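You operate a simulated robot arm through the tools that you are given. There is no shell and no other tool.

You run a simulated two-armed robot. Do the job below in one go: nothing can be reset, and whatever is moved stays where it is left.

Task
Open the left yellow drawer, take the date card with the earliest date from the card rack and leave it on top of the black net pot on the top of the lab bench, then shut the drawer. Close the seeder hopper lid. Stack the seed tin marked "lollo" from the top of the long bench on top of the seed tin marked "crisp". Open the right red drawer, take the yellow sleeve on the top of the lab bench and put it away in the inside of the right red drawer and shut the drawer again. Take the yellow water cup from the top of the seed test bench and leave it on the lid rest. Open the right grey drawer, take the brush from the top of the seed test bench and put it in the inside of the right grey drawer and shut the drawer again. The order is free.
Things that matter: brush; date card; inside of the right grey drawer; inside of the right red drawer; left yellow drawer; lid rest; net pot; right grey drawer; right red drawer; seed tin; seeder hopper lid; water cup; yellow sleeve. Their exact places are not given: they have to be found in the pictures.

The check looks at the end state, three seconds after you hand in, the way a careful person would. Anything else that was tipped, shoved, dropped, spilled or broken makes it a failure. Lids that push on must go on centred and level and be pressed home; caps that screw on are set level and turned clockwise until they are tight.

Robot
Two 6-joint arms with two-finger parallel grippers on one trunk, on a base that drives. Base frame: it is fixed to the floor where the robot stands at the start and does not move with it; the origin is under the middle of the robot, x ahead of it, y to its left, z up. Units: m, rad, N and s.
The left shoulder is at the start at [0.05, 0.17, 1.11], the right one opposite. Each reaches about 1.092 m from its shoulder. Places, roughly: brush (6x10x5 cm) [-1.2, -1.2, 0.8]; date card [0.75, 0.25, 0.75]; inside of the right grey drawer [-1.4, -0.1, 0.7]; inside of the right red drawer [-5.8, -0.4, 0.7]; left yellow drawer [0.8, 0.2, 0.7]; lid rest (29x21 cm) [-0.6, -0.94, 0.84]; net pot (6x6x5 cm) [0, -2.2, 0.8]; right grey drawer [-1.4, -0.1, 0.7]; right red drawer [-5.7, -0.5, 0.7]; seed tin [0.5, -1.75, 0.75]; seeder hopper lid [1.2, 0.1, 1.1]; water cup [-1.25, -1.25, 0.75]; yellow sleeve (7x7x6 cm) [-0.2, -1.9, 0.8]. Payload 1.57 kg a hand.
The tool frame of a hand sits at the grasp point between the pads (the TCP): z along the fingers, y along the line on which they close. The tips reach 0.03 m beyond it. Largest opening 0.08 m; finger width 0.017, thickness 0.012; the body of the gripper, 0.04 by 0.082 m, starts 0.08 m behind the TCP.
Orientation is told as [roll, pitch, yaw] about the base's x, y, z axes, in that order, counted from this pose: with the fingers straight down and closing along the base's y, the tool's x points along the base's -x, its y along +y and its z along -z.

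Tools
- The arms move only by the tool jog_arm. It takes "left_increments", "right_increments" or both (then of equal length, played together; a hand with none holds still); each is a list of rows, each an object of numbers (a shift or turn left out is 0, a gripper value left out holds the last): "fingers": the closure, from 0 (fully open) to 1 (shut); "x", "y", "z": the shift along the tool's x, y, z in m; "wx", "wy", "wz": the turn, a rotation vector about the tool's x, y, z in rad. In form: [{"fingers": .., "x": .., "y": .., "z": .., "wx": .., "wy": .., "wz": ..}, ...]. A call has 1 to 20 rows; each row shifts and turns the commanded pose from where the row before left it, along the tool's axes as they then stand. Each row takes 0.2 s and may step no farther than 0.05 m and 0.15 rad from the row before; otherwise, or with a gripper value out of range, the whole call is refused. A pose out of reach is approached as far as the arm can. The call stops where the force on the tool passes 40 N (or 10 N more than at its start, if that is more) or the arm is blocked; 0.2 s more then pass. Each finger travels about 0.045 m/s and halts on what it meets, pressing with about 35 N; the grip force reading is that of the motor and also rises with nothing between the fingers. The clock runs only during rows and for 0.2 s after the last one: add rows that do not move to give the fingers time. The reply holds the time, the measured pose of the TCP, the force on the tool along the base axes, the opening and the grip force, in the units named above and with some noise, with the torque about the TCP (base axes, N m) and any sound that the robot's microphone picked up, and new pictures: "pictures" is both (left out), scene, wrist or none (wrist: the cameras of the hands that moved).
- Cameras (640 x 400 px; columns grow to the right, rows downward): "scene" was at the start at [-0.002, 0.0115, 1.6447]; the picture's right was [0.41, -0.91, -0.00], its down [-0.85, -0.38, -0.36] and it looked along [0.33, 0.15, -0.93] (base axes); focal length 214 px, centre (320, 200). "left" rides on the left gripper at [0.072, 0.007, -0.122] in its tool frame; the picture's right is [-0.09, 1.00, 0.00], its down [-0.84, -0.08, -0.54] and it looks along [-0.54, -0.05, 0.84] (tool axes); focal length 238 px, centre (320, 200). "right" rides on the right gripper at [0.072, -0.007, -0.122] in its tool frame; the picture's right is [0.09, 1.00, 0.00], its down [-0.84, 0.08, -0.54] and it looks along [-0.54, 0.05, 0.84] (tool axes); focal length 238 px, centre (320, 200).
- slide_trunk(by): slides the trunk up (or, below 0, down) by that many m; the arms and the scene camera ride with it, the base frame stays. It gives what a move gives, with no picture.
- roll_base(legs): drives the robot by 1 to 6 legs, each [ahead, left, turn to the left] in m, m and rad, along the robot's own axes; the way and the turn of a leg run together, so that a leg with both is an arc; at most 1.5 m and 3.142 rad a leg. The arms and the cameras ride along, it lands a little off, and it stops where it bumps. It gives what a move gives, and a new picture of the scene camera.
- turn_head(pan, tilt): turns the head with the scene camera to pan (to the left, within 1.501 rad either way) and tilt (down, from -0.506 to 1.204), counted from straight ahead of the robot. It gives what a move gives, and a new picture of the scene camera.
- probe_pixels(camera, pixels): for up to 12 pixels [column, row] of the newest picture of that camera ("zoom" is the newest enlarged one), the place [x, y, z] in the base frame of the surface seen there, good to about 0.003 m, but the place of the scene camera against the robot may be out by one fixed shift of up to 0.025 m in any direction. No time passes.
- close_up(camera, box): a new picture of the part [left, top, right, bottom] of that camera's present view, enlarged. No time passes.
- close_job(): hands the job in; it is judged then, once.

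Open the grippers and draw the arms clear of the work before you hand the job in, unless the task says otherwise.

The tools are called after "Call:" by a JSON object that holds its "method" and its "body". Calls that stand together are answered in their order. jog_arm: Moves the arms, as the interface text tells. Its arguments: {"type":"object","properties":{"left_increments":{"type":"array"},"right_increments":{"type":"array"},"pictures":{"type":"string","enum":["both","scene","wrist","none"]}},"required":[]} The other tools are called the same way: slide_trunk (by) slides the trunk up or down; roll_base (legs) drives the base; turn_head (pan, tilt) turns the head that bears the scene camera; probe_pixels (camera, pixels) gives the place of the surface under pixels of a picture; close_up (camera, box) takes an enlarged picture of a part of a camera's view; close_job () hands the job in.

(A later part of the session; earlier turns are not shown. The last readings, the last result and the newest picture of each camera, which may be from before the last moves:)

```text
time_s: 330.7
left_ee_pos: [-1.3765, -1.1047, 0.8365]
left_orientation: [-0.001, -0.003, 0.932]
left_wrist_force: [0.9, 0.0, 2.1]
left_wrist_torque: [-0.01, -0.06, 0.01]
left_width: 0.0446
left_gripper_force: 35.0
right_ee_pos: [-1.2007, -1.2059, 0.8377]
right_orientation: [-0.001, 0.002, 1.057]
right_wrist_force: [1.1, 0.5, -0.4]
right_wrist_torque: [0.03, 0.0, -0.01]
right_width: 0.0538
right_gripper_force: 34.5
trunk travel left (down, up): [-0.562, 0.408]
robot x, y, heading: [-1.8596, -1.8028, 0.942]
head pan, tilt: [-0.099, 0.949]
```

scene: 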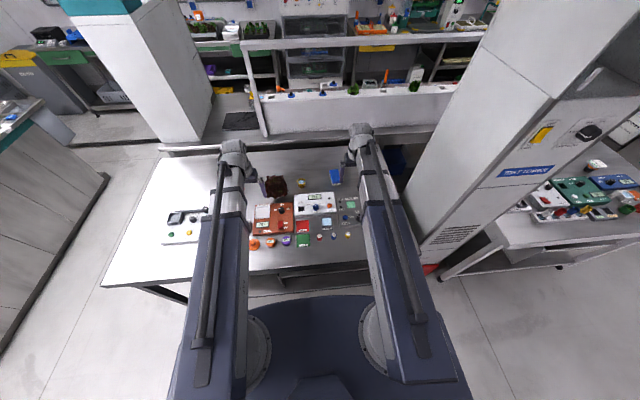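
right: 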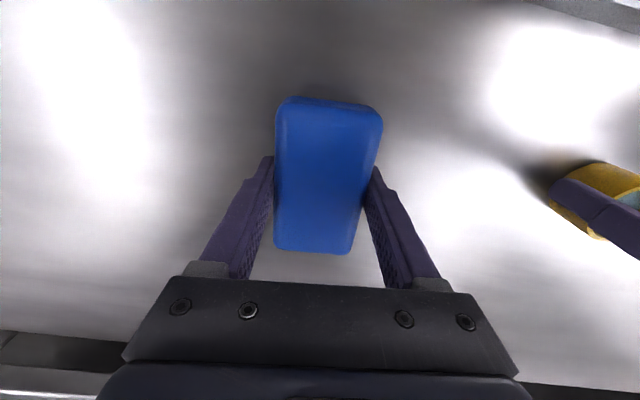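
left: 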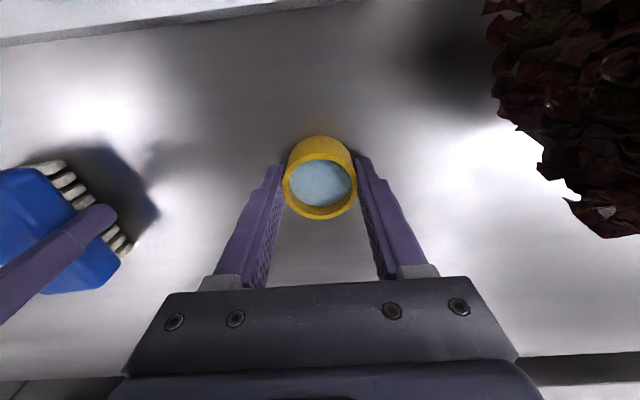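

Both are gripped (cup 44.6 mm, brush 53.8 mm). Lift and retract both hands.

Call:
{"method": "slide_trunk", "body": {"by": 0.26}}

Call:
{"method": "jog_arm", "body": {"left_increments": [{"x": 0.035, "y": 0.004}, {"x": 0.035, "y": 0.004}, {"x": 0.035, "y": 0.004}, {"x": 0.035, "y": 0.004}, {"x": 0.035, "y": 0.004}, {"x": 0.035, "y": 0.004}, {"x": 0.035, "y": 0.004}, {}], "right_increments": [{"x": 0.035}, {"x": 0.035}, {"x": 0.035}, {"x": 0.035}, {"x": 0.035}, {"x": 0.035}, {"x": 0.035}, {}], "pictures": "both"}}

```text
time_s: 333.4
left_ee_pos: [-1.3755, -1.1038, 1.0966]
left_orientation: [0.0, -0.001, 0.933]
left_wrist_force: [0.2, -0.8, -0.1]
left_wrist_torque: [0.03, -0.01, 0.05]
left_width: 0.0445
left_gripper_force: 34.8
right_ee_pos: [-1.2006, -1.2047, 1.0962]
right_orientation: [-0.001, 0.0, 1.056]
right_wrist_force: [-0.7, -0.9, -1.1]
right_wrist_torque: [0.01, 0.01, 0.01]
right_width: 0.0535
right_gripper_force: 35.3
trunk travel left (down, up): [-0.822, 0.148]
robot x, y, heading: [-1.8549, -1.8012, 0.946]
head pan, tilt: [-0.099, 0.949]
```

```text
time_s: 335.2
left_ee_pos: [-1.5455, -1.2846, 1.0973]
left_orientation: [0.0, 0.001, 0.934]
left_wrist_force: [-0.2, -0.5, 0.0]
left_wrist_torque: [0.01, 0.02, 0.01]
left_width: 0.0445
left_gripper_force: 34.8
right_ee_pos: [-1.3213, -1.421, 1.0972]
right_orientation: [0.0, 0.0, 1.056]
right_wrist_force: [0.9, 0.1, -1.0]
right_wrist_torque: [0.01, 0.03, 0.02]
right_width: 0.0535
right_gripper_force: 35.3
trunk travel left (down, up): [-0.822, 0.148]
robot x, y, heading: [-1.8571, -1.8011, 0.942]
head pan, tilt: [-0.099, 0.949]
```

scene: 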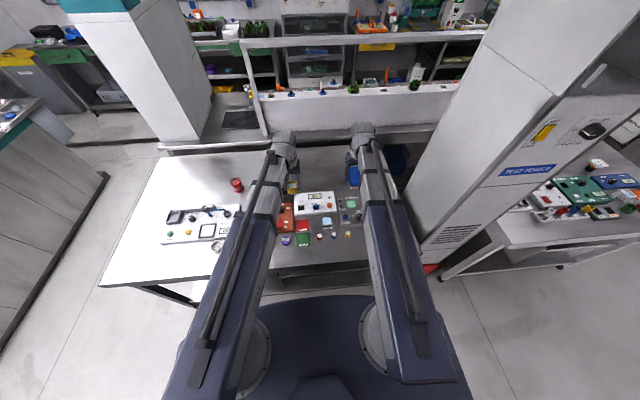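
right: 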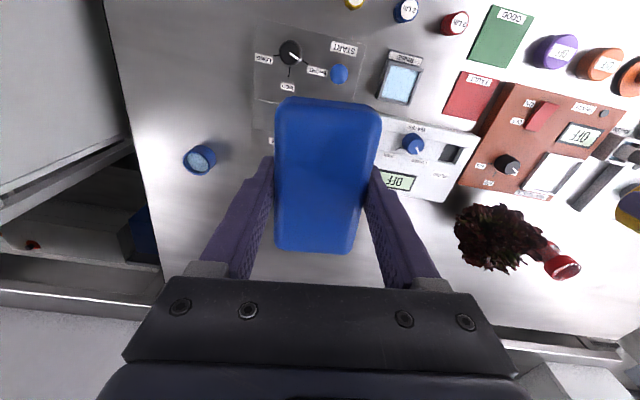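
left: 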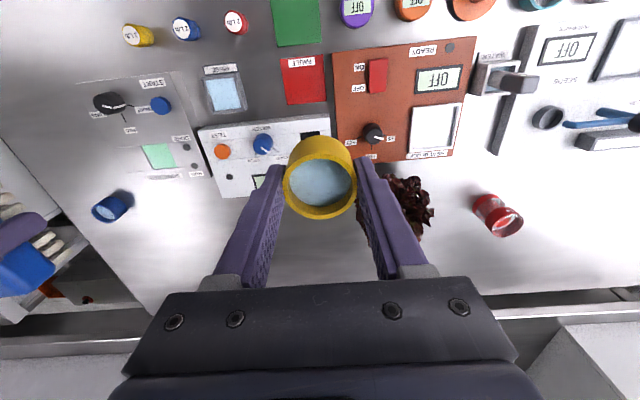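

Drive back and left to the passage (u≈−1.95), then look toward +n.

Call:
{"method": "roll_base", "body": {"legs": [[-0.12, 0.0, 0.0], [0.0, 0.75, 0.0], [0.0, 0.73, 0.0]]}}

Call:
{"method": "turn_head", "body": {"pan": 0.0, "tilt": 0.5}}

Call:
{"method": "probe_pixels", "body": {"camera": "scene", "pixels": [[200, 250], [150, 200], [230, 180], [400, 250], [430, 200], [460, 180], [480, 230], [400, 150], [320, 170], [320, 220], [280, 200], [370, 200]]}}

```text
time_s: 343.6
left_ee_pos: [-2.8142, -0.517, 1.0978]
left_orientation: [0.0, -0.002, 0.938]
left_wrist_force: [-0.3, 0.5, -1.1]
left_wrist_torque: [0.01, -0.02, 0.0]
left_width: 0.0443
left_gripper_force: 35.2
right_ee_pos: [-2.5884, -0.6516, 1.0972]
right_orientation: [-0.001, 0.001, 1.061]
right_wrist_force: [-0.3, 0.3, -1.2]
right_wrist_torque: [-0.02, 0.0, -0.01]
right_width: 0.0534
right_gripper_force: 35.1
trunk travel left (down, up): [-0.822, 0.148]
robot x, y, heading: [-3.1213, -1.0383, 0.95]
head pan, tilt: [-0.099, 0.949]
```

scene: 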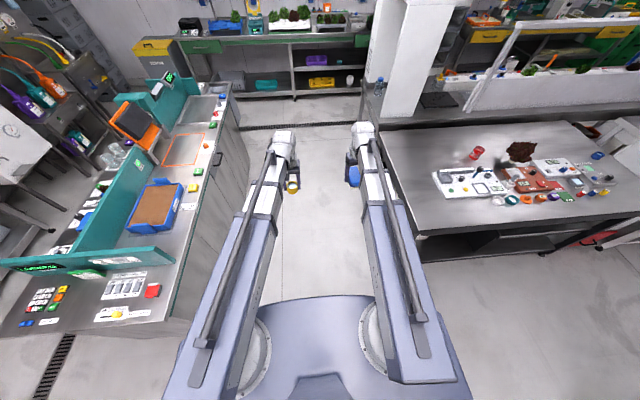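

```text
time_s: 344.6
left_ee_pos: [-2.8137, -0.5176, 1.0972]
left_orientation: [0.0, -0.002, 0.936]
left_wrist_force: [-0.4, 0.4, -0.6]
left_wrist_torque: [-0.04, 0.0, -0.03]
left_width: 0.0444
left_gripper_force: 34.5
right_ee_pos: [-2.5893, -0.6509, 1.097]
right_orientation: [-0.002, -0.001, 1.06]
right_wrist_force: [0.1, -0.6, -2.0]
right_wrist_torque: [-0.01, -0.03, 0.04]
right_width: 0.0536
right_gripper_force: 35.0
trunk travel left (down, up): [-0.822, 0.148]
robot x, y, heading: [-3.1227, -1.0358, 0.947]
head pan, tilt: [0.0, 0.499]
```

scene: 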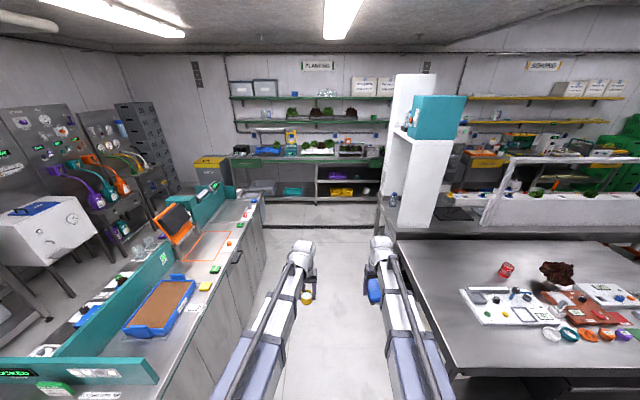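

```text
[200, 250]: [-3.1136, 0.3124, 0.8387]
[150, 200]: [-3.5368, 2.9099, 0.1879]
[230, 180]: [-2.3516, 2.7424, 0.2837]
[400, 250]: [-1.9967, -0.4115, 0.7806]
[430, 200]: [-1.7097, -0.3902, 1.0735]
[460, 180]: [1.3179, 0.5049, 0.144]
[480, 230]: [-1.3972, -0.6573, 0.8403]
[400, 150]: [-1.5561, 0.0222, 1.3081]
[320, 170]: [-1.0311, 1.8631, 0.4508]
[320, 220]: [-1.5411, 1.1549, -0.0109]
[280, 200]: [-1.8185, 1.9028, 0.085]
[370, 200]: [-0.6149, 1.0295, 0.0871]
```

Passage is open. Drive 2.37 m forward into the aisle, then turn right to face along it.

Call:
{"method": "roll_base", "body": {"legs": [[1.4, 0.0, 0.0], [0.97, 0.0, 0.0], [0.0, 0.0, -1.571]]}}

Call:
{"method": "turn_head", "body": {"pan": -0.5, "tilt": 0.7}}

```text
time_s: 359.9
left_ee_pos: [-1.2595, 0.629, 1.0966]
left_orientation: [-0.001, -0.003, -0.581]
left_wrist_force: [-0.2, -0.5, -0.2]
left_wrist_torque: [-0.01, 0.01, 0.02]
left_width: 0.0443
left_gripper_force: 35.0
right_ee_pos: [-1.3813, 0.3965, 1.0975]
right_orientation: [0.001, 0.001, -0.461]
right_wrist_force: [0.0, 0.0, -0.9]
right_wrist_torque: [0.02, -0.01, 0.0]
right_width: 0.0535
right_gripper_force: 34.9
trunk travel left (down, up): [-0.822, 0.148]
robot x, y, heading: [-1.7911, 0.9065, -0.573]
head pan, tilt: [0.0, 0.499]
```

scene: 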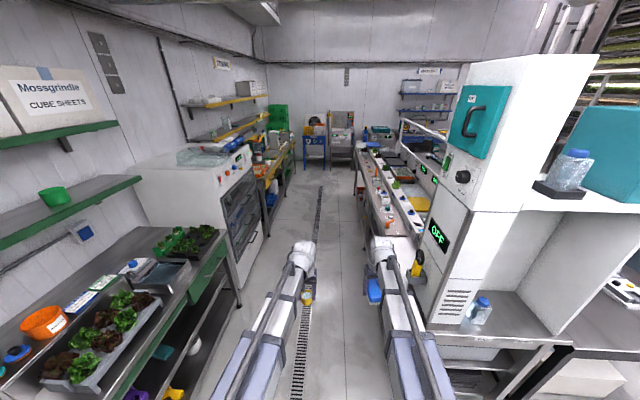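

```text
time_s: 360.9
left_ee_pos: [-1.2599, 0.6282, 1.0978]
left_orientation: [0.0, -0.001, -0.584]
left_wrist_force: [-0.6, 0.7, -0.3]
left_wrist_torque: [0.05, 0.01, 0.05]
left_width: 0.0444
left_gripper_force: 34.4
right_ee_pos: [-1.3806, 0.3971, 1.0955]
right_orientation: [-0.002, 0.002, -0.461]
right_wrist_force: [0.5, -0.9, -0.6]
right_wrist_torque: [-0.03, -0.03, 0.0]
right_width: 0.0535
right_gripper_force: 34.4
trunk travel left (down, up): [-0.822, 0.148]
robot x, y, heading: [-1.7874, 0.907, -0.571]
head pan, tilt: [-0.499, 0.7]
```

scene: 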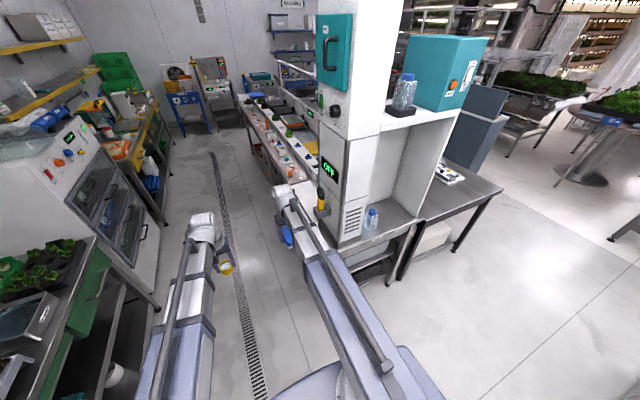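

Aisle ahead is free. Drive 2 m along it (slightly left), then turn right to face the long bench.

Call:
{"method": "roll_base", "body": {"legs": [[0.0, 0.1, -0.055], [1.0, 0.0, 0.0], [0.95, 0.0, 0.0]]}}

Call:
{"method": "turn_head", "body": {"pan": -1.2, "tilt": 0.8}}

Call:
{"method": "probe_pixels", "body": {"camera": "scene", "pixels": [[200, 200], [300, 200], [400, 200], [300, 150], [400, 150], [300, 250], [400, 250], [500, 200], [500, 250], [250, 180], [350, 180], [450, 180]]}}

```text
time_s: 371.5
left_ee_pos: [0.3948, -0.476, 1.097]
left_orientation: [0.001, -0.001, -0.627]
left_wrist_force: [0.0, -0.9, -0.3]
left_wrist_torque: [-0.01, 0.04, 0.0]
left_width: 0.0441
left_gripper_force: 34.9
right_ee_pos: [0.2624, -0.704, 1.0966]
right_orientation: [0.0, 0.0, -0.503]
right_wrist_force: [1.0, -0.7, -1.0]
right_wrist_torque: [0.09, 0.01, 0.02]
right_width: 0.0536
right_gripper_force: 35.2
trunk travel left (down, up): [-0.822, 0.148]
robot x, y, heading: [-0.1234, -0.169, -0.616]
head pan, tilt: [-0.499, 0.7]
```

scene: 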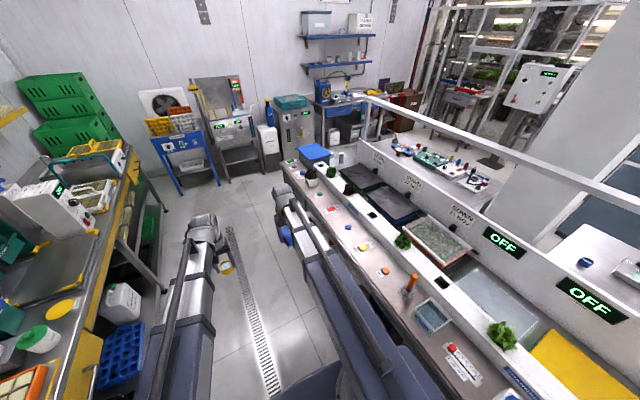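

```text
time_s: 372.6
left_ee_pos: [0.3927, -0.4764, 1.0979]
left_orientation: [0.001, -0.003, -0.625]
left_wrist_force: [-0.3, -0.4, -0.7]
left_wrist_torque: [-0.02, 0.02, 0.01]
left_width: 0.0443
left_gripper_force: 35.0
right_ee_pos: [0.2621, -0.702, 1.0971]
right_orientation: [-0.001, 0.0, -0.506]
right_wrist_force: [-0.3, 0.1, -1.8]
right_wrist_torque: [0.01, -0.01, 0.0]
right_width: 0.0535
right_gripper_force: 34.7
trunk travel left (down, up): [-0.822, 0.148]
robot x, y, heading: [-0.1242, -0.1723, -0.618]
head pan, tilt: [-1.201, 0.799]
```

scene: 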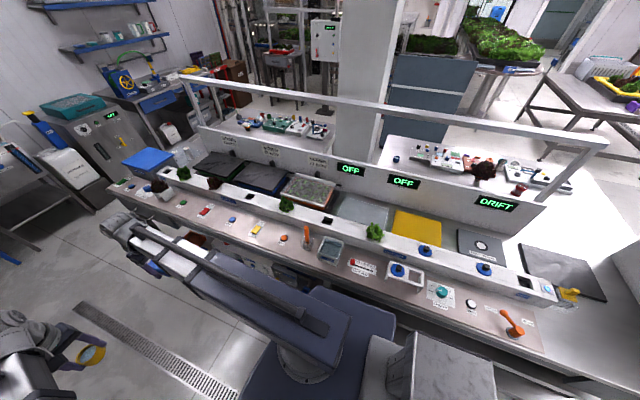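

```text
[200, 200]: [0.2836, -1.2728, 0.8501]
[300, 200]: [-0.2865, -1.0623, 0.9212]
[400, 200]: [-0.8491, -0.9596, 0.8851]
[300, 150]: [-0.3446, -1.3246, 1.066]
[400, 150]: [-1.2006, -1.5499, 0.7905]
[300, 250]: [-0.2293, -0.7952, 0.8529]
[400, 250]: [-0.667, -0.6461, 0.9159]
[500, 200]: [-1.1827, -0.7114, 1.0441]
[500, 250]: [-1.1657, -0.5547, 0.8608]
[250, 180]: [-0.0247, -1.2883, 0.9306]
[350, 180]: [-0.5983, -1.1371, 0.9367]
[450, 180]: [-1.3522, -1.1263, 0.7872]
```

Zoom on the pads behind the channel to identify the "lid rest".

Call:
{"method": "close_up", "body": {"camera": "scene", "box": [300, 160, 500, 285]}}

Call:
{"method": "probe_pixels", "body": {"camera": "zoom", "pixels": [[150, 120], [230, 140], [180, 150], [340, 180], [330, 220], [400, 200], [560, 250], [330, 160], [420, 250], [120, 180]]}}

Call:
{"method": "close_up", "body": {"camera": "scene", "box": [300, 210, 560, 372]}}

```text
3.20 times, centred on (400, 222) of scene
```

zoom: 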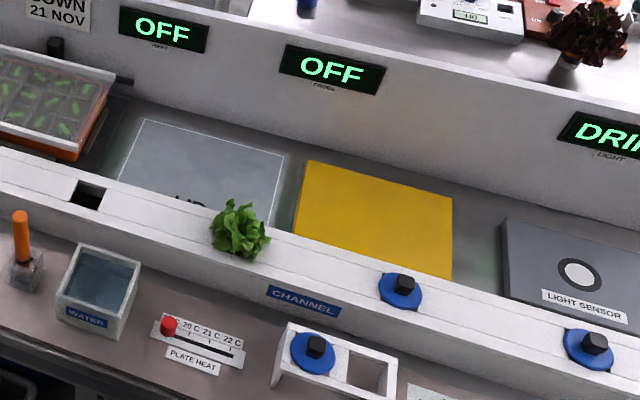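

```text
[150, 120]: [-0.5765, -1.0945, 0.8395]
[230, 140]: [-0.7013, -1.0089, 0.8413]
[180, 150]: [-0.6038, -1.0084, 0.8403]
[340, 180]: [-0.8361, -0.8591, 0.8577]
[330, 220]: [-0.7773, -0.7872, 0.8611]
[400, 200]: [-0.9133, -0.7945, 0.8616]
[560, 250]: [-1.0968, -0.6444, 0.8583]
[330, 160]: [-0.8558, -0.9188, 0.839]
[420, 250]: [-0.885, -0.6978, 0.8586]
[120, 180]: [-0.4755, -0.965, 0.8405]
```

```text
2.46 times, centred on (430, 291) of scene
```

zoom: 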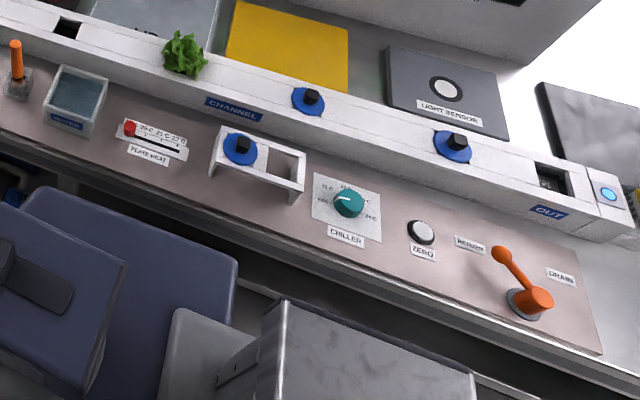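

The grey outlined mat ("LID…") centred near u≈0.065, n≈−1.11 is the lid rest. Turn right to face the long bench.

Call:
{"method": "roll_base", "body": {"legs": [[0.0, 0.0, -1.579], [0.1, 0.0, 0.0]]}}

Call:
{"method": "turn_head", "body": {"pan": 0.1, "tilt": 1.0}}

Call:
{"method": "close_up", "body": {"camera": "left", "box": [0, 0, 640, 400]}}

```text
time_s: 377.6
left_ee_pos: [-0.4934, -0.769, 1.0965]
left_orientation: [0.0, 0.0, -2.21]
left_wrist_force: [-0.2, 1.0, -0.9]
left_wrist_torque: [0.06, 0.01, 0.02]
left_width: 0.0439
left_gripper_force: 34.4
right_ee_pos: [-0.7188, -0.6339, 1.0956]
right_orientation: [-0.001, 0.001, -2.09]
right_wrist_force: [-0.5, 0.1, -0.3]
right_wrist_torque: [0.01, -0.03, -0.05]
right_width: 0.0536
right_gripper_force: 34.9
trunk travel left (down, up): [-0.822, 0.148]
robot x, y, heading: [-0.1838, -0.2523, -2.196]
head pan, tilt: [-1.201, 0.799]
```

scene: 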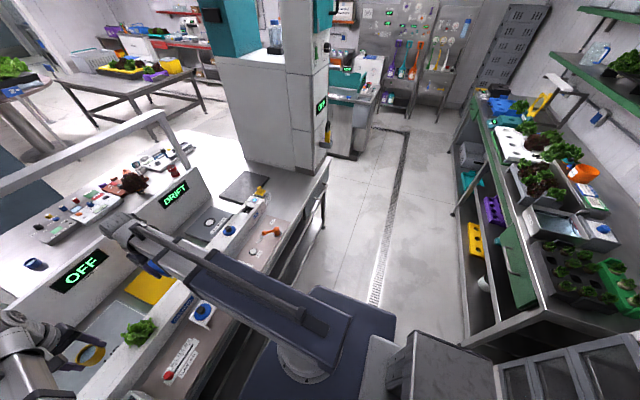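

```text
time_s: 379.1
left_ee_pos: [-0.4932, -0.7659, 1.0986]
left_orientation: [0.001, -0.002, -2.21]
left_wrist_force: [0.6, -0.4, -0.8]
left_wrist_torque: [0.03, 0.0, 0.0]
left_width: 0.0441
left_gripper_force: 35.0
right_ee_pos: [-0.7188, -0.6329, 1.0981]
right_orientation: [-0.001, -0.001, -2.088]
right_wrist_force: [0.5, -1.1, -0.9]
right_wrist_torque: [-0.01, 0.02, 0.04]
right_width: 0.0536
right_gripper_force: 34.8
trunk travel left (down, up): [-0.822, 0.148]
robot x, y, heading: [-0.1818, -0.2496, -2.2]
head pan, tilt: [0.099, 1.0]
```

scene: 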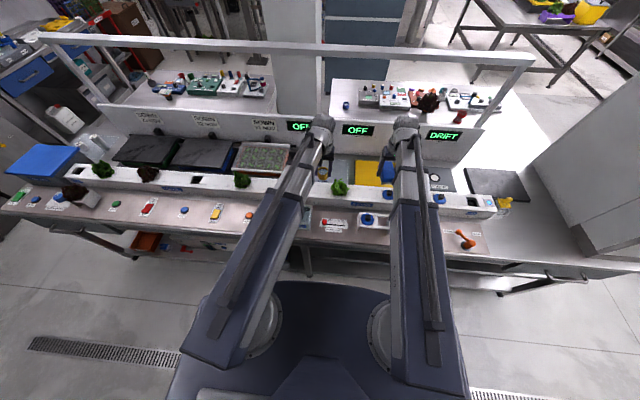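

```text
1.00 times, centred on (320, 200) of left (not enlarged: the box is as wide or as high as the picture)
```

zoom: 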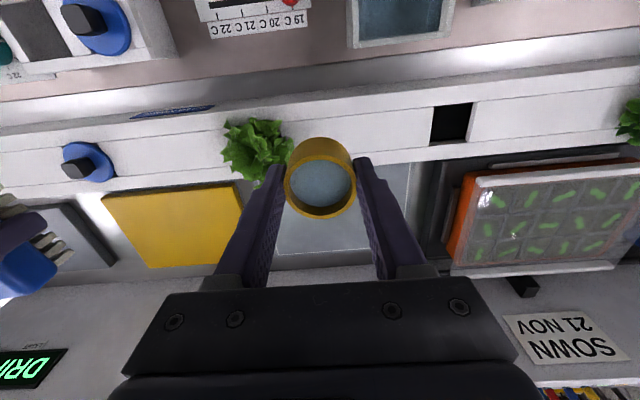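

Probe the mat edges and surrounding heights in the left view.

Call:
{"method": "probe_pixels", "body": {"camera": "zoom", "pixels": [[270, 250], [365, 245], [405, 170], [395, 200], [255, 240], [430, 200], [255, 150], [400, 115], [320, 185], [450, 230], [200, 230], [300, 265]]}}

Call:
{"method": "close_up", "body": {"camera": "left", "box": [220, 130, 460, 280]}}

```text
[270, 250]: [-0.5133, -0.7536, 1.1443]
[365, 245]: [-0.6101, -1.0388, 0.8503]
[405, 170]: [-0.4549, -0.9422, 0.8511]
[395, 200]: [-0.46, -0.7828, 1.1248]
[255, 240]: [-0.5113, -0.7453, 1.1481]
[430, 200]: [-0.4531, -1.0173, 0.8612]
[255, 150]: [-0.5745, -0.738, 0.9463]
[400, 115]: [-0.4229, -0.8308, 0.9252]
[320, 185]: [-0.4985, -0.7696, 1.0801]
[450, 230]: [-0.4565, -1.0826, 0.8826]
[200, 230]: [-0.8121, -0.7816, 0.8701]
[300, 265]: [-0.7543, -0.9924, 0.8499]
```

```text
2.67 times, centred on (340, 205) of left
```

zoom: 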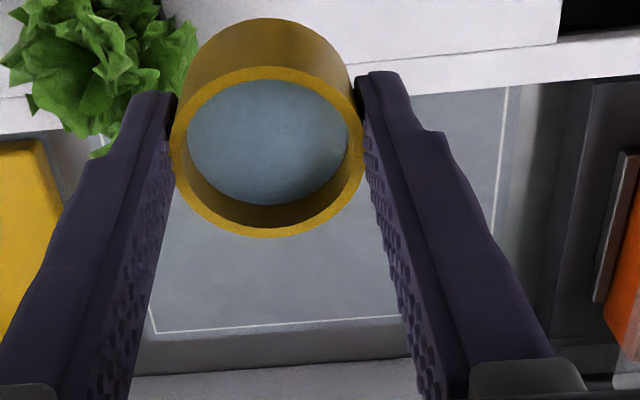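

Mat spans about u −0.08…0.20, n −1.01…−1.22 (z≈0.851). Park the right hand (brush) to the robot's right side, clear of the bench, before lowering.

Call:
{"method": "jog_arm", "body": {"right_increments": [{"x": 0.0411, "y": -0.0218}, {"x": 0.0411, "y": -0.0218}, {"x": 0.0411, "y": -0.0218}, {"x": 0.0411, "y": -0.0218}, {"x": 0.0411, "y": -0.0218}, {"x": 0.0411, "y": -0.0218}, {"x": 0.0411, "y": -0.0218}, {"x": 0.0411, "y": -0.0218}, {"x": 0.0411, "y": -0.0218}, {"x": 0.0411, "y": -0.0218}, {"x": 0.0411, "y": -0.0218}, {"x": 0.0411, "y": -0.0218}, {"x": 0.0411, "y": -0.0218}, {}], "pictures": "scene"}}

```text
time_s: 382.1
left_ee_pos: [-0.4934, -0.7679, 1.0971]
left_orientation: [-0.001, -0.001, -2.209]
left_wrist_force: [0.1, 0.2, 0.1]
left_wrist_torque: [-0.01, 0.01, 0.03]
left_width: 0.044
left_gripper_force: 34.9
right_ee_pos: [-0.7546, -0.0434, 1.0971]
right_orientation: [-0.003, 0.0, -2.088]
right_wrist_force: [-0.2, -0.8, -0.7]
right_wrist_torque: [0.01, 0.02, 0.03]
right_width: 0.0535
right_gripper_force: 35.6
right hand out of reach, approached as far as the arm can: row 6, 7, 8, 9, 10
trunk travel left (down, up): [-0.822, 0.148]
robot x, y, heading: [-0.1841, -0.2521, -2.197]
head pan, tilt: [0.099, 1.0]
```

scene: 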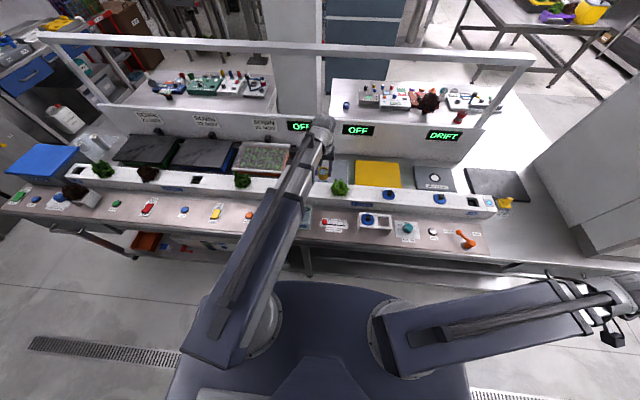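

Move the cup over the mat's centre.

Call:
{"method": "jog_arm", "body": {"left_increments": [{"x": -0.0396, "y": 0.0074}, {"x": -0.0396, "y": 0.0074}, {"x": -0.0396, "y": 0.0074}, {"x": -0.0396, "y": 0.0074}, {"x": -0.0396, "y": 0.0074}, {}], "pictures": "wrist"}}

Call:
{"method": "slide_trunk", "body": {"by": -0.15}}

Call:
{"method": "close_up", "body": {"camera": "left", "box": [0, 0, 640, 400]}}

Call:
{"method": "close_up", "body": {"camera": "scene", "box": [240, 80, 400, 180]}}

```text
time_s: 383.4
left_ee_pos: [-0.5805, -0.948, 1.0965]
left_orientation: [0.0, -0.002, -2.209]
left_wrist_force: [-0.1, -0.4, -0.9]
left_wrist_torque: [0.0, 0.01, -0.02]
left_width: 0.0438
left_gripper_force: 35.2
right_ee_pos: [-0.755, -0.0415, 1.0974]
right_orientation: [0.001, 0.0, -2.088]
right_wrist_force: [-0.6, 0.2, -0.1]
right_wrist_torque: [-0.03, -0.01, 0.03]
right_width: 0.0536
right_gripper_force: 35.0
trunk travel left (down, up): [-0.822, 0.148]
robot x, y, heading: [-0.1809, -0.2499, -2.198]
head pan, tilt: [0.099, 1.0]
```

left: 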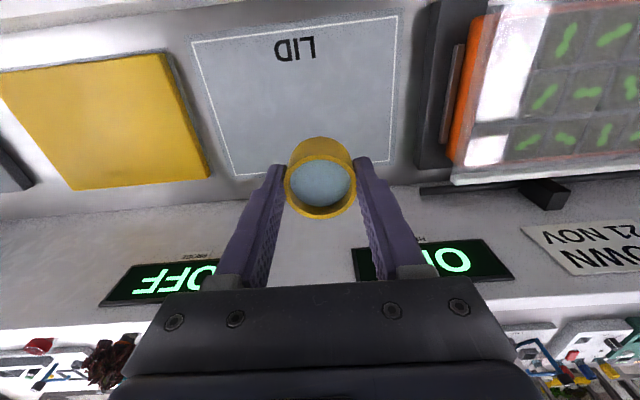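

```text
time_s: 385.2
left_ee_pos: [-0.5795, -0.948, 0.9472]
left_orientation: [0.001, -0.002, -2.21]
left_wrist_force: [-0.6, -0.3, -0.3]
left_wrist_torque: [-0.01, 0.02, 0.0]
left_width: 0.0439
left_gripper_force: 34.8
right_ee_pos: [-0.7555, -0.0412, 0.9467]
right_orientation: [-0.001, 0.0, -2.086]
right_wrist_force: [-1.0, 1.3, -0.5]
right_wrist_torque: [0.01, 0.01, 0.03]
right_width: 0.0534
right_gripper_force: 35.0
trunk travel left (down, up): [-0.672, 0.298]
robot x, y, heading: [-0.1855, -0.2514, -2.193]
head pan, tilt: [0.099, 1.0]
```

```text
1.00 times, centred on (320, 200) of left (not enlarged: the box is as wide or as high as the picture)
```

zoom: 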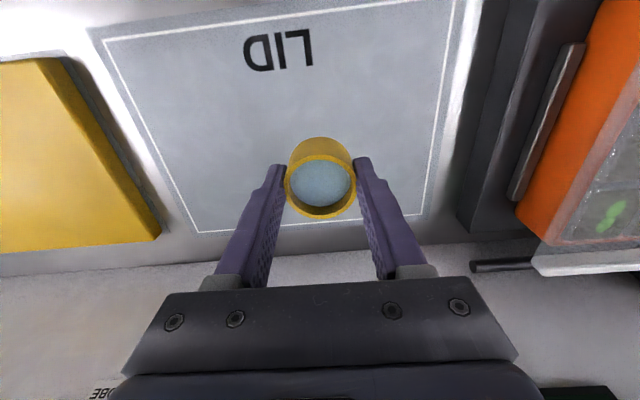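

```text
4.00 times, centred on (320, 130) of scene
```

zoom: 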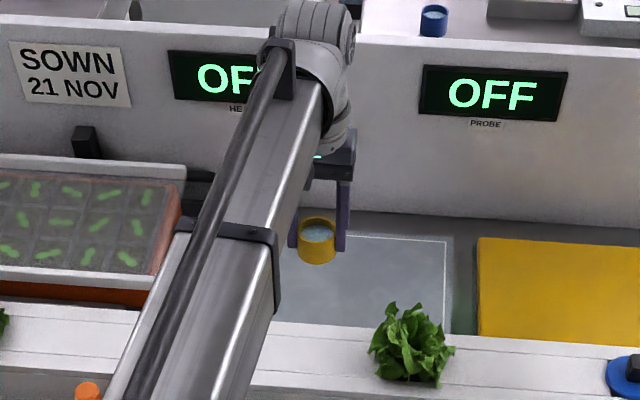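

Cup is over the mat. Lower to contact in small steps.

Call:
{"method": "slide_trunk", "body": {"by": -0.054}}

Call:
{"method": "slide_trunk", "body": {"by": -0.004}}

Call:
{"method": "slide_trunk", "body": {"by": -0.002}}

```text
time_s: 386.1
left_ee_pos: [-0.5808, -0.9481, 0.8933]
left_orientation: [0.0, -0.002, -2.21]
left_wrist_force: [0.4, 0.3, -0.4]
left_wrist_torque: [0.04, 0.02, -0.03]
left_width: 0.0441
left_gripper_force: 35.3
right_ee_pos: [-0.7551, -0.0416, 0.8934]
right_orientation: [-0.002, 0.001, -2.085]
right_wrist_force: [-0.6, -0.1, -0.4]
right_wrist_torque: [-0.01, 0.01, -0.01]
right_width: 0.0535
right_gripper_force: 34.5
trunk travel left (down, up): [-0.618, 0.352]
robot x, y, heading: [-0.1856, -0.2562, -2.203]
head pan, tilt: [0.099, 1.0]
```

```text
time_s: 386.7
left_ee_pos: [-0.581, -0.9459, 0.8893]
left_orientation: [0.001, -0.002, -2.21]
left_wrist_force: [-0.5, 0.0, 5.1]
left_wrist_torque: [-0.02, -0.05, 0.0]
left_width: 0.0439
left_gripper_force: 34.9
right_ee_pos: [-0.7549, -0.0417, 0.8886]
right_orientation: [-0.001, -0.001, -2.089]
right_wrist_force: [0.2, -0.2, -0.9]
right_wrist_torque: [0.02, 0.0, 0.01]
right_width: 0.0534
right_gripper_force: 35.4
trunk travel left (down, up): [-0.614, 0.356]
robot x, y, heading: [-0.1814, -0.2519, -2.199]
head pan, tilt: [0.099, 1.0]
```

```text
time_s: 387.2
left_ee_pos: [-0.5796, -0.9474, 0.8877]
left_orientation: [-0.001, -0.003, -2.209]
left_wrist_force: [-1.7, -2.7, 20.0]
left_wrist_torque: [-0.12, 0.03, -0.18]
left_width: 0.044
left_gripper_force: 35.2
right_ee_pos: [-0.7542, -0.0421, 0.886]
right_orientation: [0.0, -0.002, -2.089]
right_wrist_force: [0.9, -0.1, -2.2]
right_wrist_torque: [-0.01, -0.01, 0.02]
right_width: 0.0535
right_gripper_force: 34.8
trunk travel left (down, up): [-0.612, 0.358]
robot x, y, heading: [-0.1833, -0.2516, -2.2]
head pan, tilt: [0.099, 1.0]
```

Firm contact; relieve 1.5 mm, release and lift.

Call:
{"method": "slide_trunk", "body": {"by": 0.0015}}

Call:
{"method": "jog_arm", "body": {"left_increments": [{"fingers": 0.4}, {"fingers": 0.2}, {"fingers": 0.0}, {}, {}], "pictures": "none"}}

Call:
{"method": "slide_trunk", "body": {"by": 0.2}}

Call:
{"method": "close_up", "body": {"camera": "left", "box": [120, 0, 520, 250]}}

```text
time_s: 387.7
left_ee_pos: [-0.5803, -0.9474, 0.8882]
left_orientation: [0.0, 0.001, -2.208]
left_wrist_force: [-0.1, -0.4, -0.9]
left_wrist_torque: [0.01, -0.02, -0.05]
left_width: 0.044
left_gripper_force: 34.9
right_ee_pos: [-0.7566, -0.0422, 0.8888]
right_orientation: [0.001, 0.001, -2.087]
right_wrist_force: [0.7, 0.6, -1.9]
right_wrist_torque: [-0.01, 0.0, 0.02]
right_width: 0.0535
right_gripper_force: 34.9
trunk travel left (down, up): [-0.614, 0.356]
robot x, y, heading: [-0.1804, -0.2531, -2.199]
head pan, tilt: [0.099, 1.0]
```

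```text
time_s: 388.9
left_ee_pos: [-0.5799, -0.9472, 0.8883]
left_orientation: [-0.001, -0.003, -2.21]
left_wrist_force: [0.3, 0.0, -0.4]
left_wrist_torque: [0.02, 0.02, 0.04]
left_width: 0.0798
left_gripper_force: 0.2
right_ee_pos: [-0.7548, -0.0424, 0.889]
right_orientation: [0.0, 0.0, -2.088]
right_wrist_force: [-0.5, 0.8, -1.1]
right_wrist_torque: [0.01, -0.02, 0.0]
right_width: 0.0533
right_gripper_force: 35.3
trunk travel left (down, up): [-0.614, 0.356]
robot x, y, heading: [-0.1871, -0.2524, -2.199]
head pan, tilt: [0.099, 1.0]
```

```text
time_s: 391.1
left_ee_pos: [-0.5818, -0.9472, 1.0875]
left_orientation: [0.001, -0.001, -2.21]
left_wrist_force: [-0.6, -0.2, -0.2]
left_wrist_torque: [-0.01, -0.04, 0.01]
left_width: 0.0799
left_gripper_force: 0.0
right_ee_pos: [-0.756, -0.0427, 1.0887]
right_orientation: [-0.001, 0.001, -2.087]
right_wrist_force: [0.3, -0.2, -0.9]
right_wrist_torque: [0.01, 0.02, 0.01]
right_width: 0.0537
right_gripper_force: 35.1
trunk travel left (down, up): [-0.814, 0.156]
robot x, y, heading: [-0.1837, -0.2528, -2.202]
head pan, tilt: [0.099, 1.0]
```

```text
1.60 times, centred on (320, 125) of left
```

zoom: 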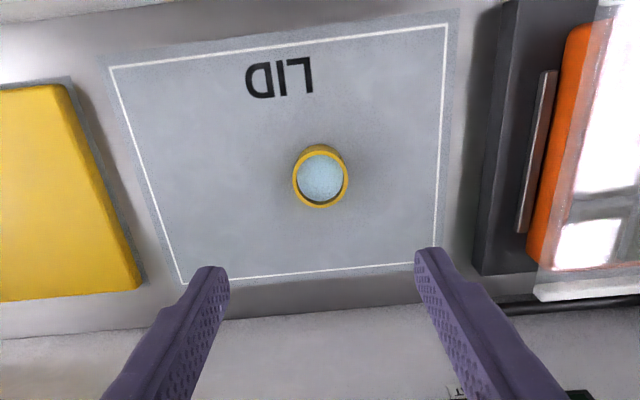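

Cup stands on the lid rest. Retract the left hand and look at the right grey drawer (dark handle near (550,283)).

Call:
{"method": "jog_arm", "body": {"left_increments": [{"x": 0.045}, {"x": 0.045}, {"x": 0.045}, {"x": 0.045}, {"x": 0.045}, {"x": 0.045}, {"x": 0.04}, {"fingers": 1}], "pictures": "none"}}

Call:
{"method": "turn_head", "body": {"pan": -0.6, "tilt": 0.9}}

Call:
{"method": "close_up", "body": {"camera": "scene", "box": [240, 120, 480, 270]}}

Call:
{"method": "probe_pixels", "body": {"camera": "zoom", "pixels": [[100, 200], [200, 200], [300, 200], [400, 200], [200, 250], [300, 250], [400, 250], [300, 150], [400, 150], [500, 200], [300, 300], [400, 300]]}}

```text
time_s: 392.9
left_ee_pos: [-0.3973, -0.6979, 1.0889]
left_orientation: [0.001, -0.002, -2.209]
left_wrist_force: [-0.3, 0.3, -0.4]
left_wrist_torque: [-0.01, 0.02, -0.01]
left_width: 0.046
left_gripper_force: 0.4
right_ee_pos: [-0.7555, -0.0429, 1.0883]
right_orientation: [-0.001, 0.0, -2.087]
right_wrist_force: [0.3, -0.5, -1.1]
right_wrist_torque: [0.03, 0.01, -0.01]
right_width: 0.0536
right_gripper_force: 35.3
trunk travel left (down, up): [-0.814, 0.156]
robot x, y, heading: [-0.1855, -0.2539, -2.199]
head pan, tilt: [0.099, 1.0]
```

```text
time_s: 393.9
left_ee_pos: [-0.3966, -0.6991, 1.0885]
left_orientation: [-0.001, -0.002, -2.211]
left_wrist_force: [-0.3, -0.1, 0.6]
left_wrist_torque: [0.03, -0.01, 0.02]
left_width: 0.0003
left_gripper_force: 21.7
right_ee_pos: [-0.7562, -0.0419, 1.0891]
right_orientation: [0.0, 0.001, -2.087]
right_wrist_force: [0.3, 0.1, -0.7]
right_wrist_torque: [0.03, -0.02, 0.02]
right_width: 0.0536
right_gripper_force: 34.9
trunk travel left (down, up): [-0.814, 0.156]
robot x, y, heading: [-0.1826, -0.2551, -2.199]
head pan, tilt: [-0.6, 0.901]
```

scene: 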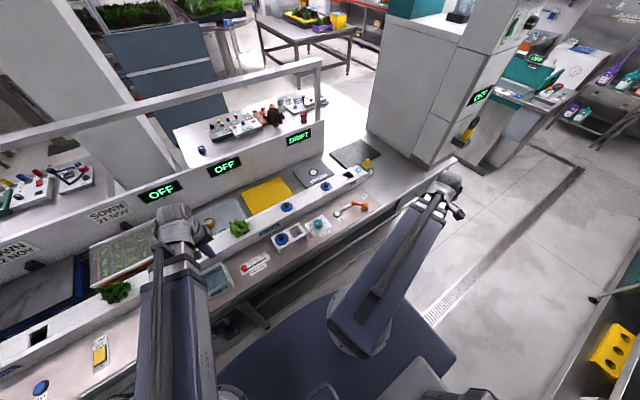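

```text
2.67 times, centred on (360, 195) of scene
```

zoom: 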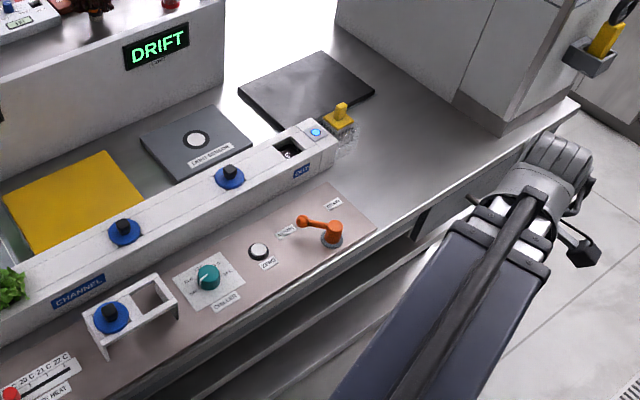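

```text
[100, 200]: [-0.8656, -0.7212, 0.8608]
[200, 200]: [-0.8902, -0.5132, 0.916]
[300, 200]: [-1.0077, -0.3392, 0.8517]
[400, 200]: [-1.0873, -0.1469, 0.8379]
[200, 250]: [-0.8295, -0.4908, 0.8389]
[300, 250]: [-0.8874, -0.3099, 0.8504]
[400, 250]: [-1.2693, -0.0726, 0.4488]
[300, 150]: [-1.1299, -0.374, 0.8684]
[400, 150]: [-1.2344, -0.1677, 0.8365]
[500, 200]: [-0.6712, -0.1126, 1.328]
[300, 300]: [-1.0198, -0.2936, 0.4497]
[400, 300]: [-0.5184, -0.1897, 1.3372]
```

Call:
{"method": "probe_pixels", "body": {"camera": "zoom", "pixels": [[590, 62], [607, 40], [575, 60], [500, 125], [575, 105], [425, 225], [415, 235], [470, 165], [330, 230], [340, 255]]}}

Call:
{"method": "turn_head", "body": {"pan": -0.9, "tilt": 0.7}}

```text
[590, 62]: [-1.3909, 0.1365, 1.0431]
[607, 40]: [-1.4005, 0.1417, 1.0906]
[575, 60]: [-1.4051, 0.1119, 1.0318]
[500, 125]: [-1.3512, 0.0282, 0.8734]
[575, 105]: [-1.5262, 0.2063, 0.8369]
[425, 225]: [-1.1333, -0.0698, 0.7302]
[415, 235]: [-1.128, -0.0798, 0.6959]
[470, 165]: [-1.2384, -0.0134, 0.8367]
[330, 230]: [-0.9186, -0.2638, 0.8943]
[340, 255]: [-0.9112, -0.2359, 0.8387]
```

```text
time_s: 394.8
left_ee_pos: [-0.3961, -0.6978, 1.0885]
left_orientation: [0.0, -0.001, -2.208]
left_wrist_force: [0.5, 0.0, -0.6]
left_wrist_torque: [0.04, 0.02, -0.02]
left_width: 0.0003
left_gripper_force: 21.4
right_ee_pos: [-0.7553, -0.0423, 1.088]
right_orientation: [-0.002, 0.0, -2.087]
right_wrist_force: [0.6, 0.0, -1.5]
right_wrist_torque: [0.0, 0.01, 0.0]
right_width: 0.0532
right_gripper_force: 35.1
trunk travel left (down, up): [-0.814, 0.156]
robot x, y, heading: [-0.1832, -0.2565, -2.198]
head pan, tilt: [-0.901, 0.7]
```

scene: 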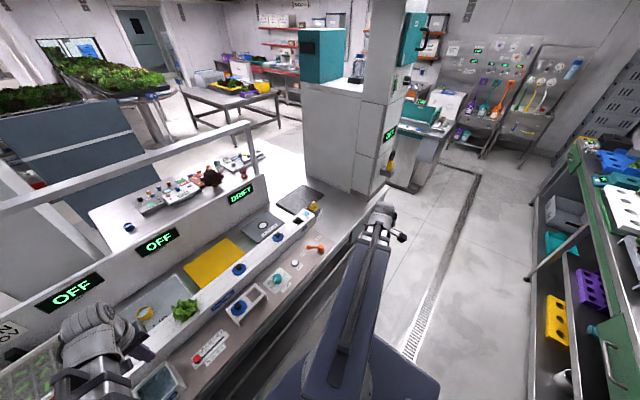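

The right grey drawer lies at u≈−0.87…−1.3. Back away 0.28 m and shift right 1.0 m to face it.

Call:
{"method": "roll_base", "body": {"legs": [[-0.26, 0.0, 0.0], [0.0, -1.0, 0.0]]}}

Call:
{"method": "turn_head", "body": {"pan": 0.0, "tilt": 0.9}}

Call:
{"method": "close_up", "body": {"camera": "scene", "box": [240, 120, 480, 270]}}

Call:
{"method": "close_up", "body": {"camera": "left", "box": [0, 0, 640, 400]}}

```text
time_s: 401.5
left_ee_pos: [-1.0602, 0.1144, 1.0894]
left_orientation: [-0.001, -0.001, -2.217]
left_wrist_force: [0.1, -0.4, -0.5]
left_wrist_torque: [0.01, 0.0, -0.01]
left_width: 0.0
left_gripper_force: 21.3
right_ee_pos: [-1.4135, 0.7729, 1.0881]
right_orientation: [0.001, 0.0, -2.093]
right_wrist_force: [-0.9, -0.8, -0.7]
right_wrist_torque: [0.03, 0.01, -0.03]
right_width: 0.0537
right_gripper_force: 35.0
trunk travel left (down, up): [-0.814, 0.156]
robot x, y, heading: [-0.8436, 0.5632, -2.206]
head pan, tilt: [-0.901, 0.7]
```

scene: 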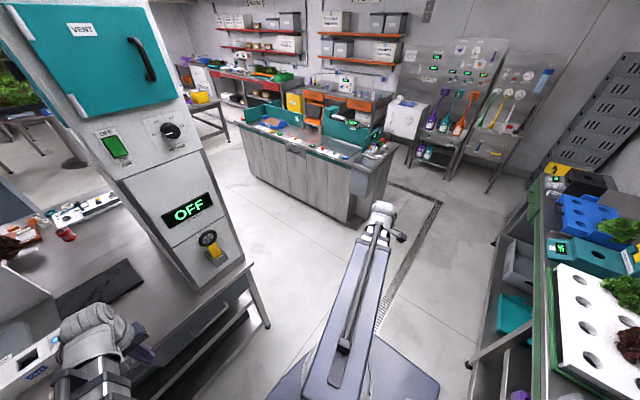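

```text
time_s: 402.7
left_ee_pos: [-1.0601, 0.1148, 1.0879]
left_orientation: [0.0, -0.003, -2.217]
left_wrist_force: [0.3, 0.4, -0.7]
left_wrist_torque: [0.02, 0.02, 0.0]
left_width: 0.0002
left_gripper_force: 21.5
right_ee_pos: [-1.4143, 0.7736, 1.0888]
right_orientation: [0.0, 0.0, -2.095]
right_wrist_force: [-0.2, -0.2, -0.7]
right_wrist_torque: [0.04, 0.0, -0.04]
right_width: 0.0534
right_gripper_force: 34.8
trunk travel left (down, up): [-0.814, 0.156]
robot x, y, heading: [-0.8406, 0.5597, -2.206]
head pan, tilt: [0.0, 0.901]
```

scene: 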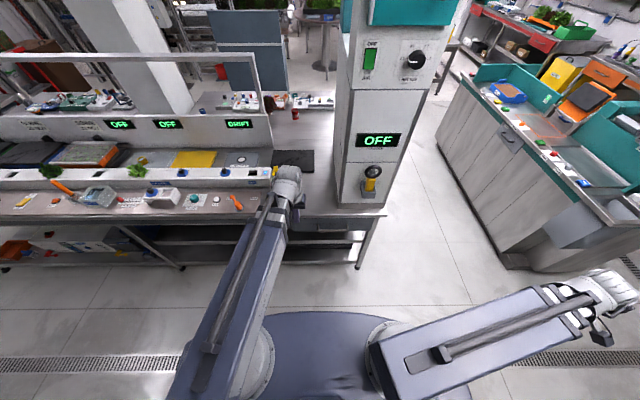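

```text
2.67 times, centred on (360, 195) of scene
```

zoom: 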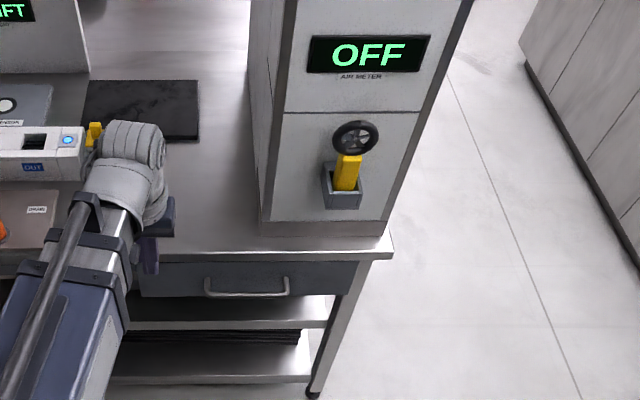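

```text
1.00 times, centred on (320, 200) of left (not enlarged: the box is as wide or as high as the picture)
```

zoom: 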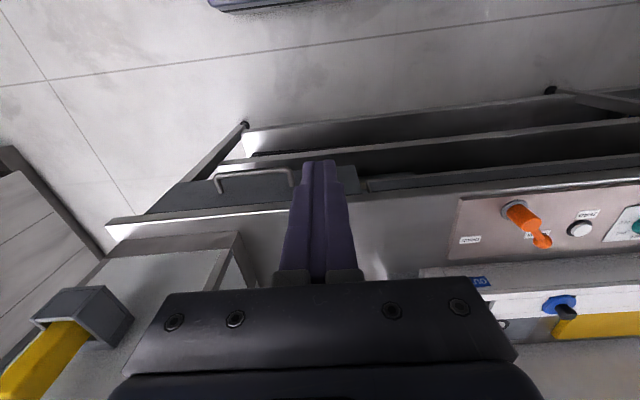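

Use the left wrist view to probe the grey handle at (250,175).

Call:
{"method": "close_up", "body": {"camera": "left", "box": [190, 130, 350, 230]}}

Call:
{"method": "probe_pixels", "body": {"camera": "zoom", "pixels": [[120, 185], [180, 178], [250, 172], [320, 168], [380, 165], [100, 200], [200, 220], [350, 200], [300, 290], [300, 310], [200, 260], [150, 240]]}}

```text
4.00 times, centred on (270, 180) of left
```

zoom: 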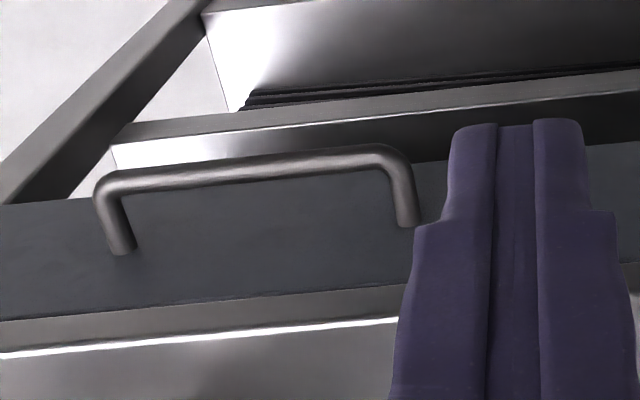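

```text
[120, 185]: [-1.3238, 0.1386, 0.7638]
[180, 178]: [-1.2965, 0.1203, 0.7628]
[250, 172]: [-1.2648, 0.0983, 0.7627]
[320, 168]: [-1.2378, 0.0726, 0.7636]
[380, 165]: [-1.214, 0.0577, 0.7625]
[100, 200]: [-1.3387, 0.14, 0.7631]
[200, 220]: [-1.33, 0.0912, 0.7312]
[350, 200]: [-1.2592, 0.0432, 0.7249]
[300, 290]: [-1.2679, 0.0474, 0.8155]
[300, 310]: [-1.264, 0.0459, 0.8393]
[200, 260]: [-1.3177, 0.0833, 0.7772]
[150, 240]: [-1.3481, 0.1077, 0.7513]
```

Bar n≈−0.663 (u −1.02…−1.155), face n≈−0.704. I'll hook it with the same tilted hand. First check the space behind me.

Call:
{"method": "turn_head", "body": {"pan": -1.5, "tilt": 0.8}}

Call:
{"method": "probe_pixels", "body": {"camera": "scene", "pixels": [[500, 200], [520, 250], [560, 300], [600, 350], [450, 200], [480, 150], [550, 200], [600, 250], [620, 300], [400, 300]]}}

Call:
{"method": "jog_arm", "body": {"left_increments": [{"wy": -0.11, "wz": -0.02}, {"wy": -0.11}, {"wy": -0.11}, {"wy": -0.11}, {}], "pictures": "none"}}

```text
time_s: 404.3
left_ee_pos: [-1.0599, 0.1151, 1.0885]
left_orientation: [0.0, -0.002, -2.217]
left_wrist_force: [-0.8, -0.6, -0.1]
left_wrist_torque: [0.05, 0.03, 0.01]
left_width: 0.0001
left_gripper_force: 20.8
right_ee_pos: [-1.4129, 0.7733, 1.0882]
right_orientation: [-0.001, 0.0, -2.094]
right_wrist_force: [-0.6, -1.6, -1.1]
right_wrist_torque: [-0.03, 0.03, 0.01]
right_width: 0.0536
right_gripper_force: 35.2
trunk travel left (down, up): [-0.814, 0.156]
robot x, y, heading: [-0.8436, 0.5597, -2.206]
head pan, tilt: [-1.499, 0.799]
```

scene: 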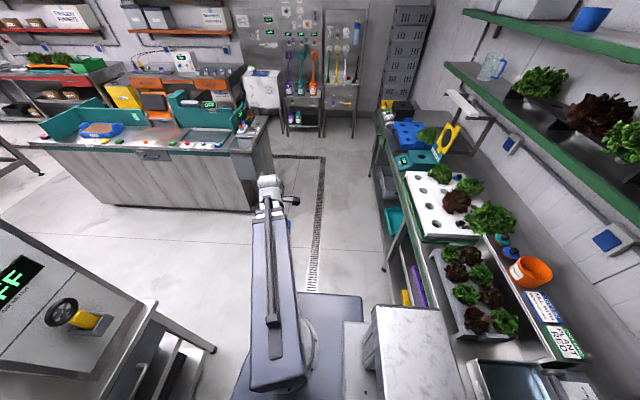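

```text
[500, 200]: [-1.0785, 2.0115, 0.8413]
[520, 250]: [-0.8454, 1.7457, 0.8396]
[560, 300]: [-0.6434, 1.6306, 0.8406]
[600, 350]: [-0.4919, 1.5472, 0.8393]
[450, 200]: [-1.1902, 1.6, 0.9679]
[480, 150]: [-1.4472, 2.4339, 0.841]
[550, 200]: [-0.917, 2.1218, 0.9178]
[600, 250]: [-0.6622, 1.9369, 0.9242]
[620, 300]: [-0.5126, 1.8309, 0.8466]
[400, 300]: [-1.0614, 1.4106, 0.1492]
```

```text
time_s: 405.5
left_ee_pos: [-1.101, 0.0784, 1.1093]
left_orientation: [-0.002, -0.44, -2.197]
left_wrist_force: [-0.2, 0.1, -0.1]
left_wrist_torque: [0.02, 0.0, 0.0]
left_width: 0.0
left_gripper_force: 21.6
left hand out of reach, approached as far as the arm can: row 2, 3, 4
right_ee_pos: [-1.4129, 0.7728, 1.0886]
right_orientation: [-0.001, 0.0, -2.094]
right_wrist_force: [0.1, -0.3, -1.3]
right_wrist_torque: [-0.02, 0.02, 0.02]
right_width: 0.0536
right_gripper_force: 34.6
trunk travel left (down, up): [-0.814, 0.156]
robot x, y, heading: [-0.841, 0.5587, -2.211]
head pan, tilt: [-1.499, 0.799]
```

Space behind is free to n≈0.5. Roll back 0.15 m for pulling room.

Call:
{"method": "roll_base", "body": {"legs": [[-0.15, 0.0, 0.012]]}}

Call:
{"method": "turn_head", "body": {"pan": 0.0, "tilt": 0.95}}

```text
time_s: 406.9
left_ee_pos: [-1.0057, 0.1986, 1.1105]
left_orientation: [-0.001, -0.444, -2.185]
left_wrist_force: [-0.6, 1.2, 0.0]
left_wrist_torque: [-0.06, 0.04, -0.01]
left_width: 0.0
left_gripper_force: 21.6
right_ee_pos: [-1.3265, 0.8893, 1.0887]
right_orientation: [-0.003, -0.003, -2.084]
right_wrist_force: [0.2, 0.9, -0.6]
right_wrist_torque: [-0.03, 0.04, 0.03]
right_width: 0.0533
right_gripper_force: 34.9
trunk travel left (down, up): [-0.814, 0.156]
robot x, y, heading: [-0.7566, 0.6795, -2.198]
head pan, tilt: [-1.499, 0.799]
```

scene: 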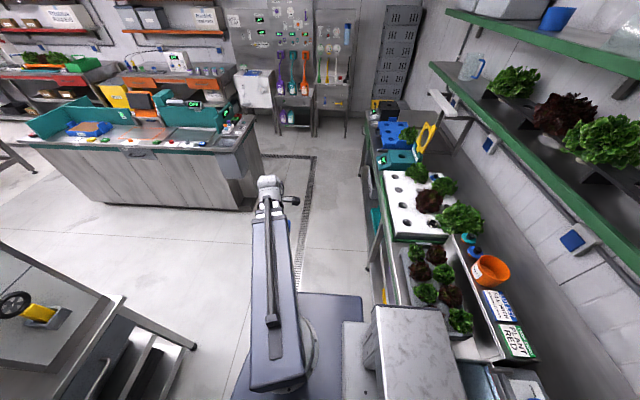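

```text
time_s: 408.4
left_ee_pos: [-1.0074, 0.1964, 1.1103]
left_orientation: [-0.002, -0.44, -2.185]
left_wrist_force: [-0.1, 0.1, -0.6]
left_wrist_torque: [0.0, -0.01, -0.03]
left_width: 0.0
left_gripper_force: 21.1
right_ee_pos: [-1.328, 0.8896, 1.089]
right_orientation: [0.0, -0.001, -2.085]
right_wrist_force: [0.4, -1.1, -1.0]
right_wrist_torque: [0.0, -0.02, 0.04]
right_width: 0.0539
right_gripper_force: 35.3
trunk travel left (down, up): [-0.814, 0.156]
robot x, y, heading: [-0.7502, 0.68, -2.195]
head pan, tilt: [0.0, 0.949]
```

scene: 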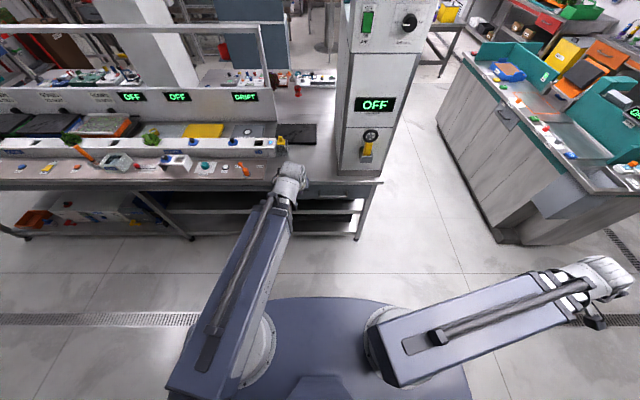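

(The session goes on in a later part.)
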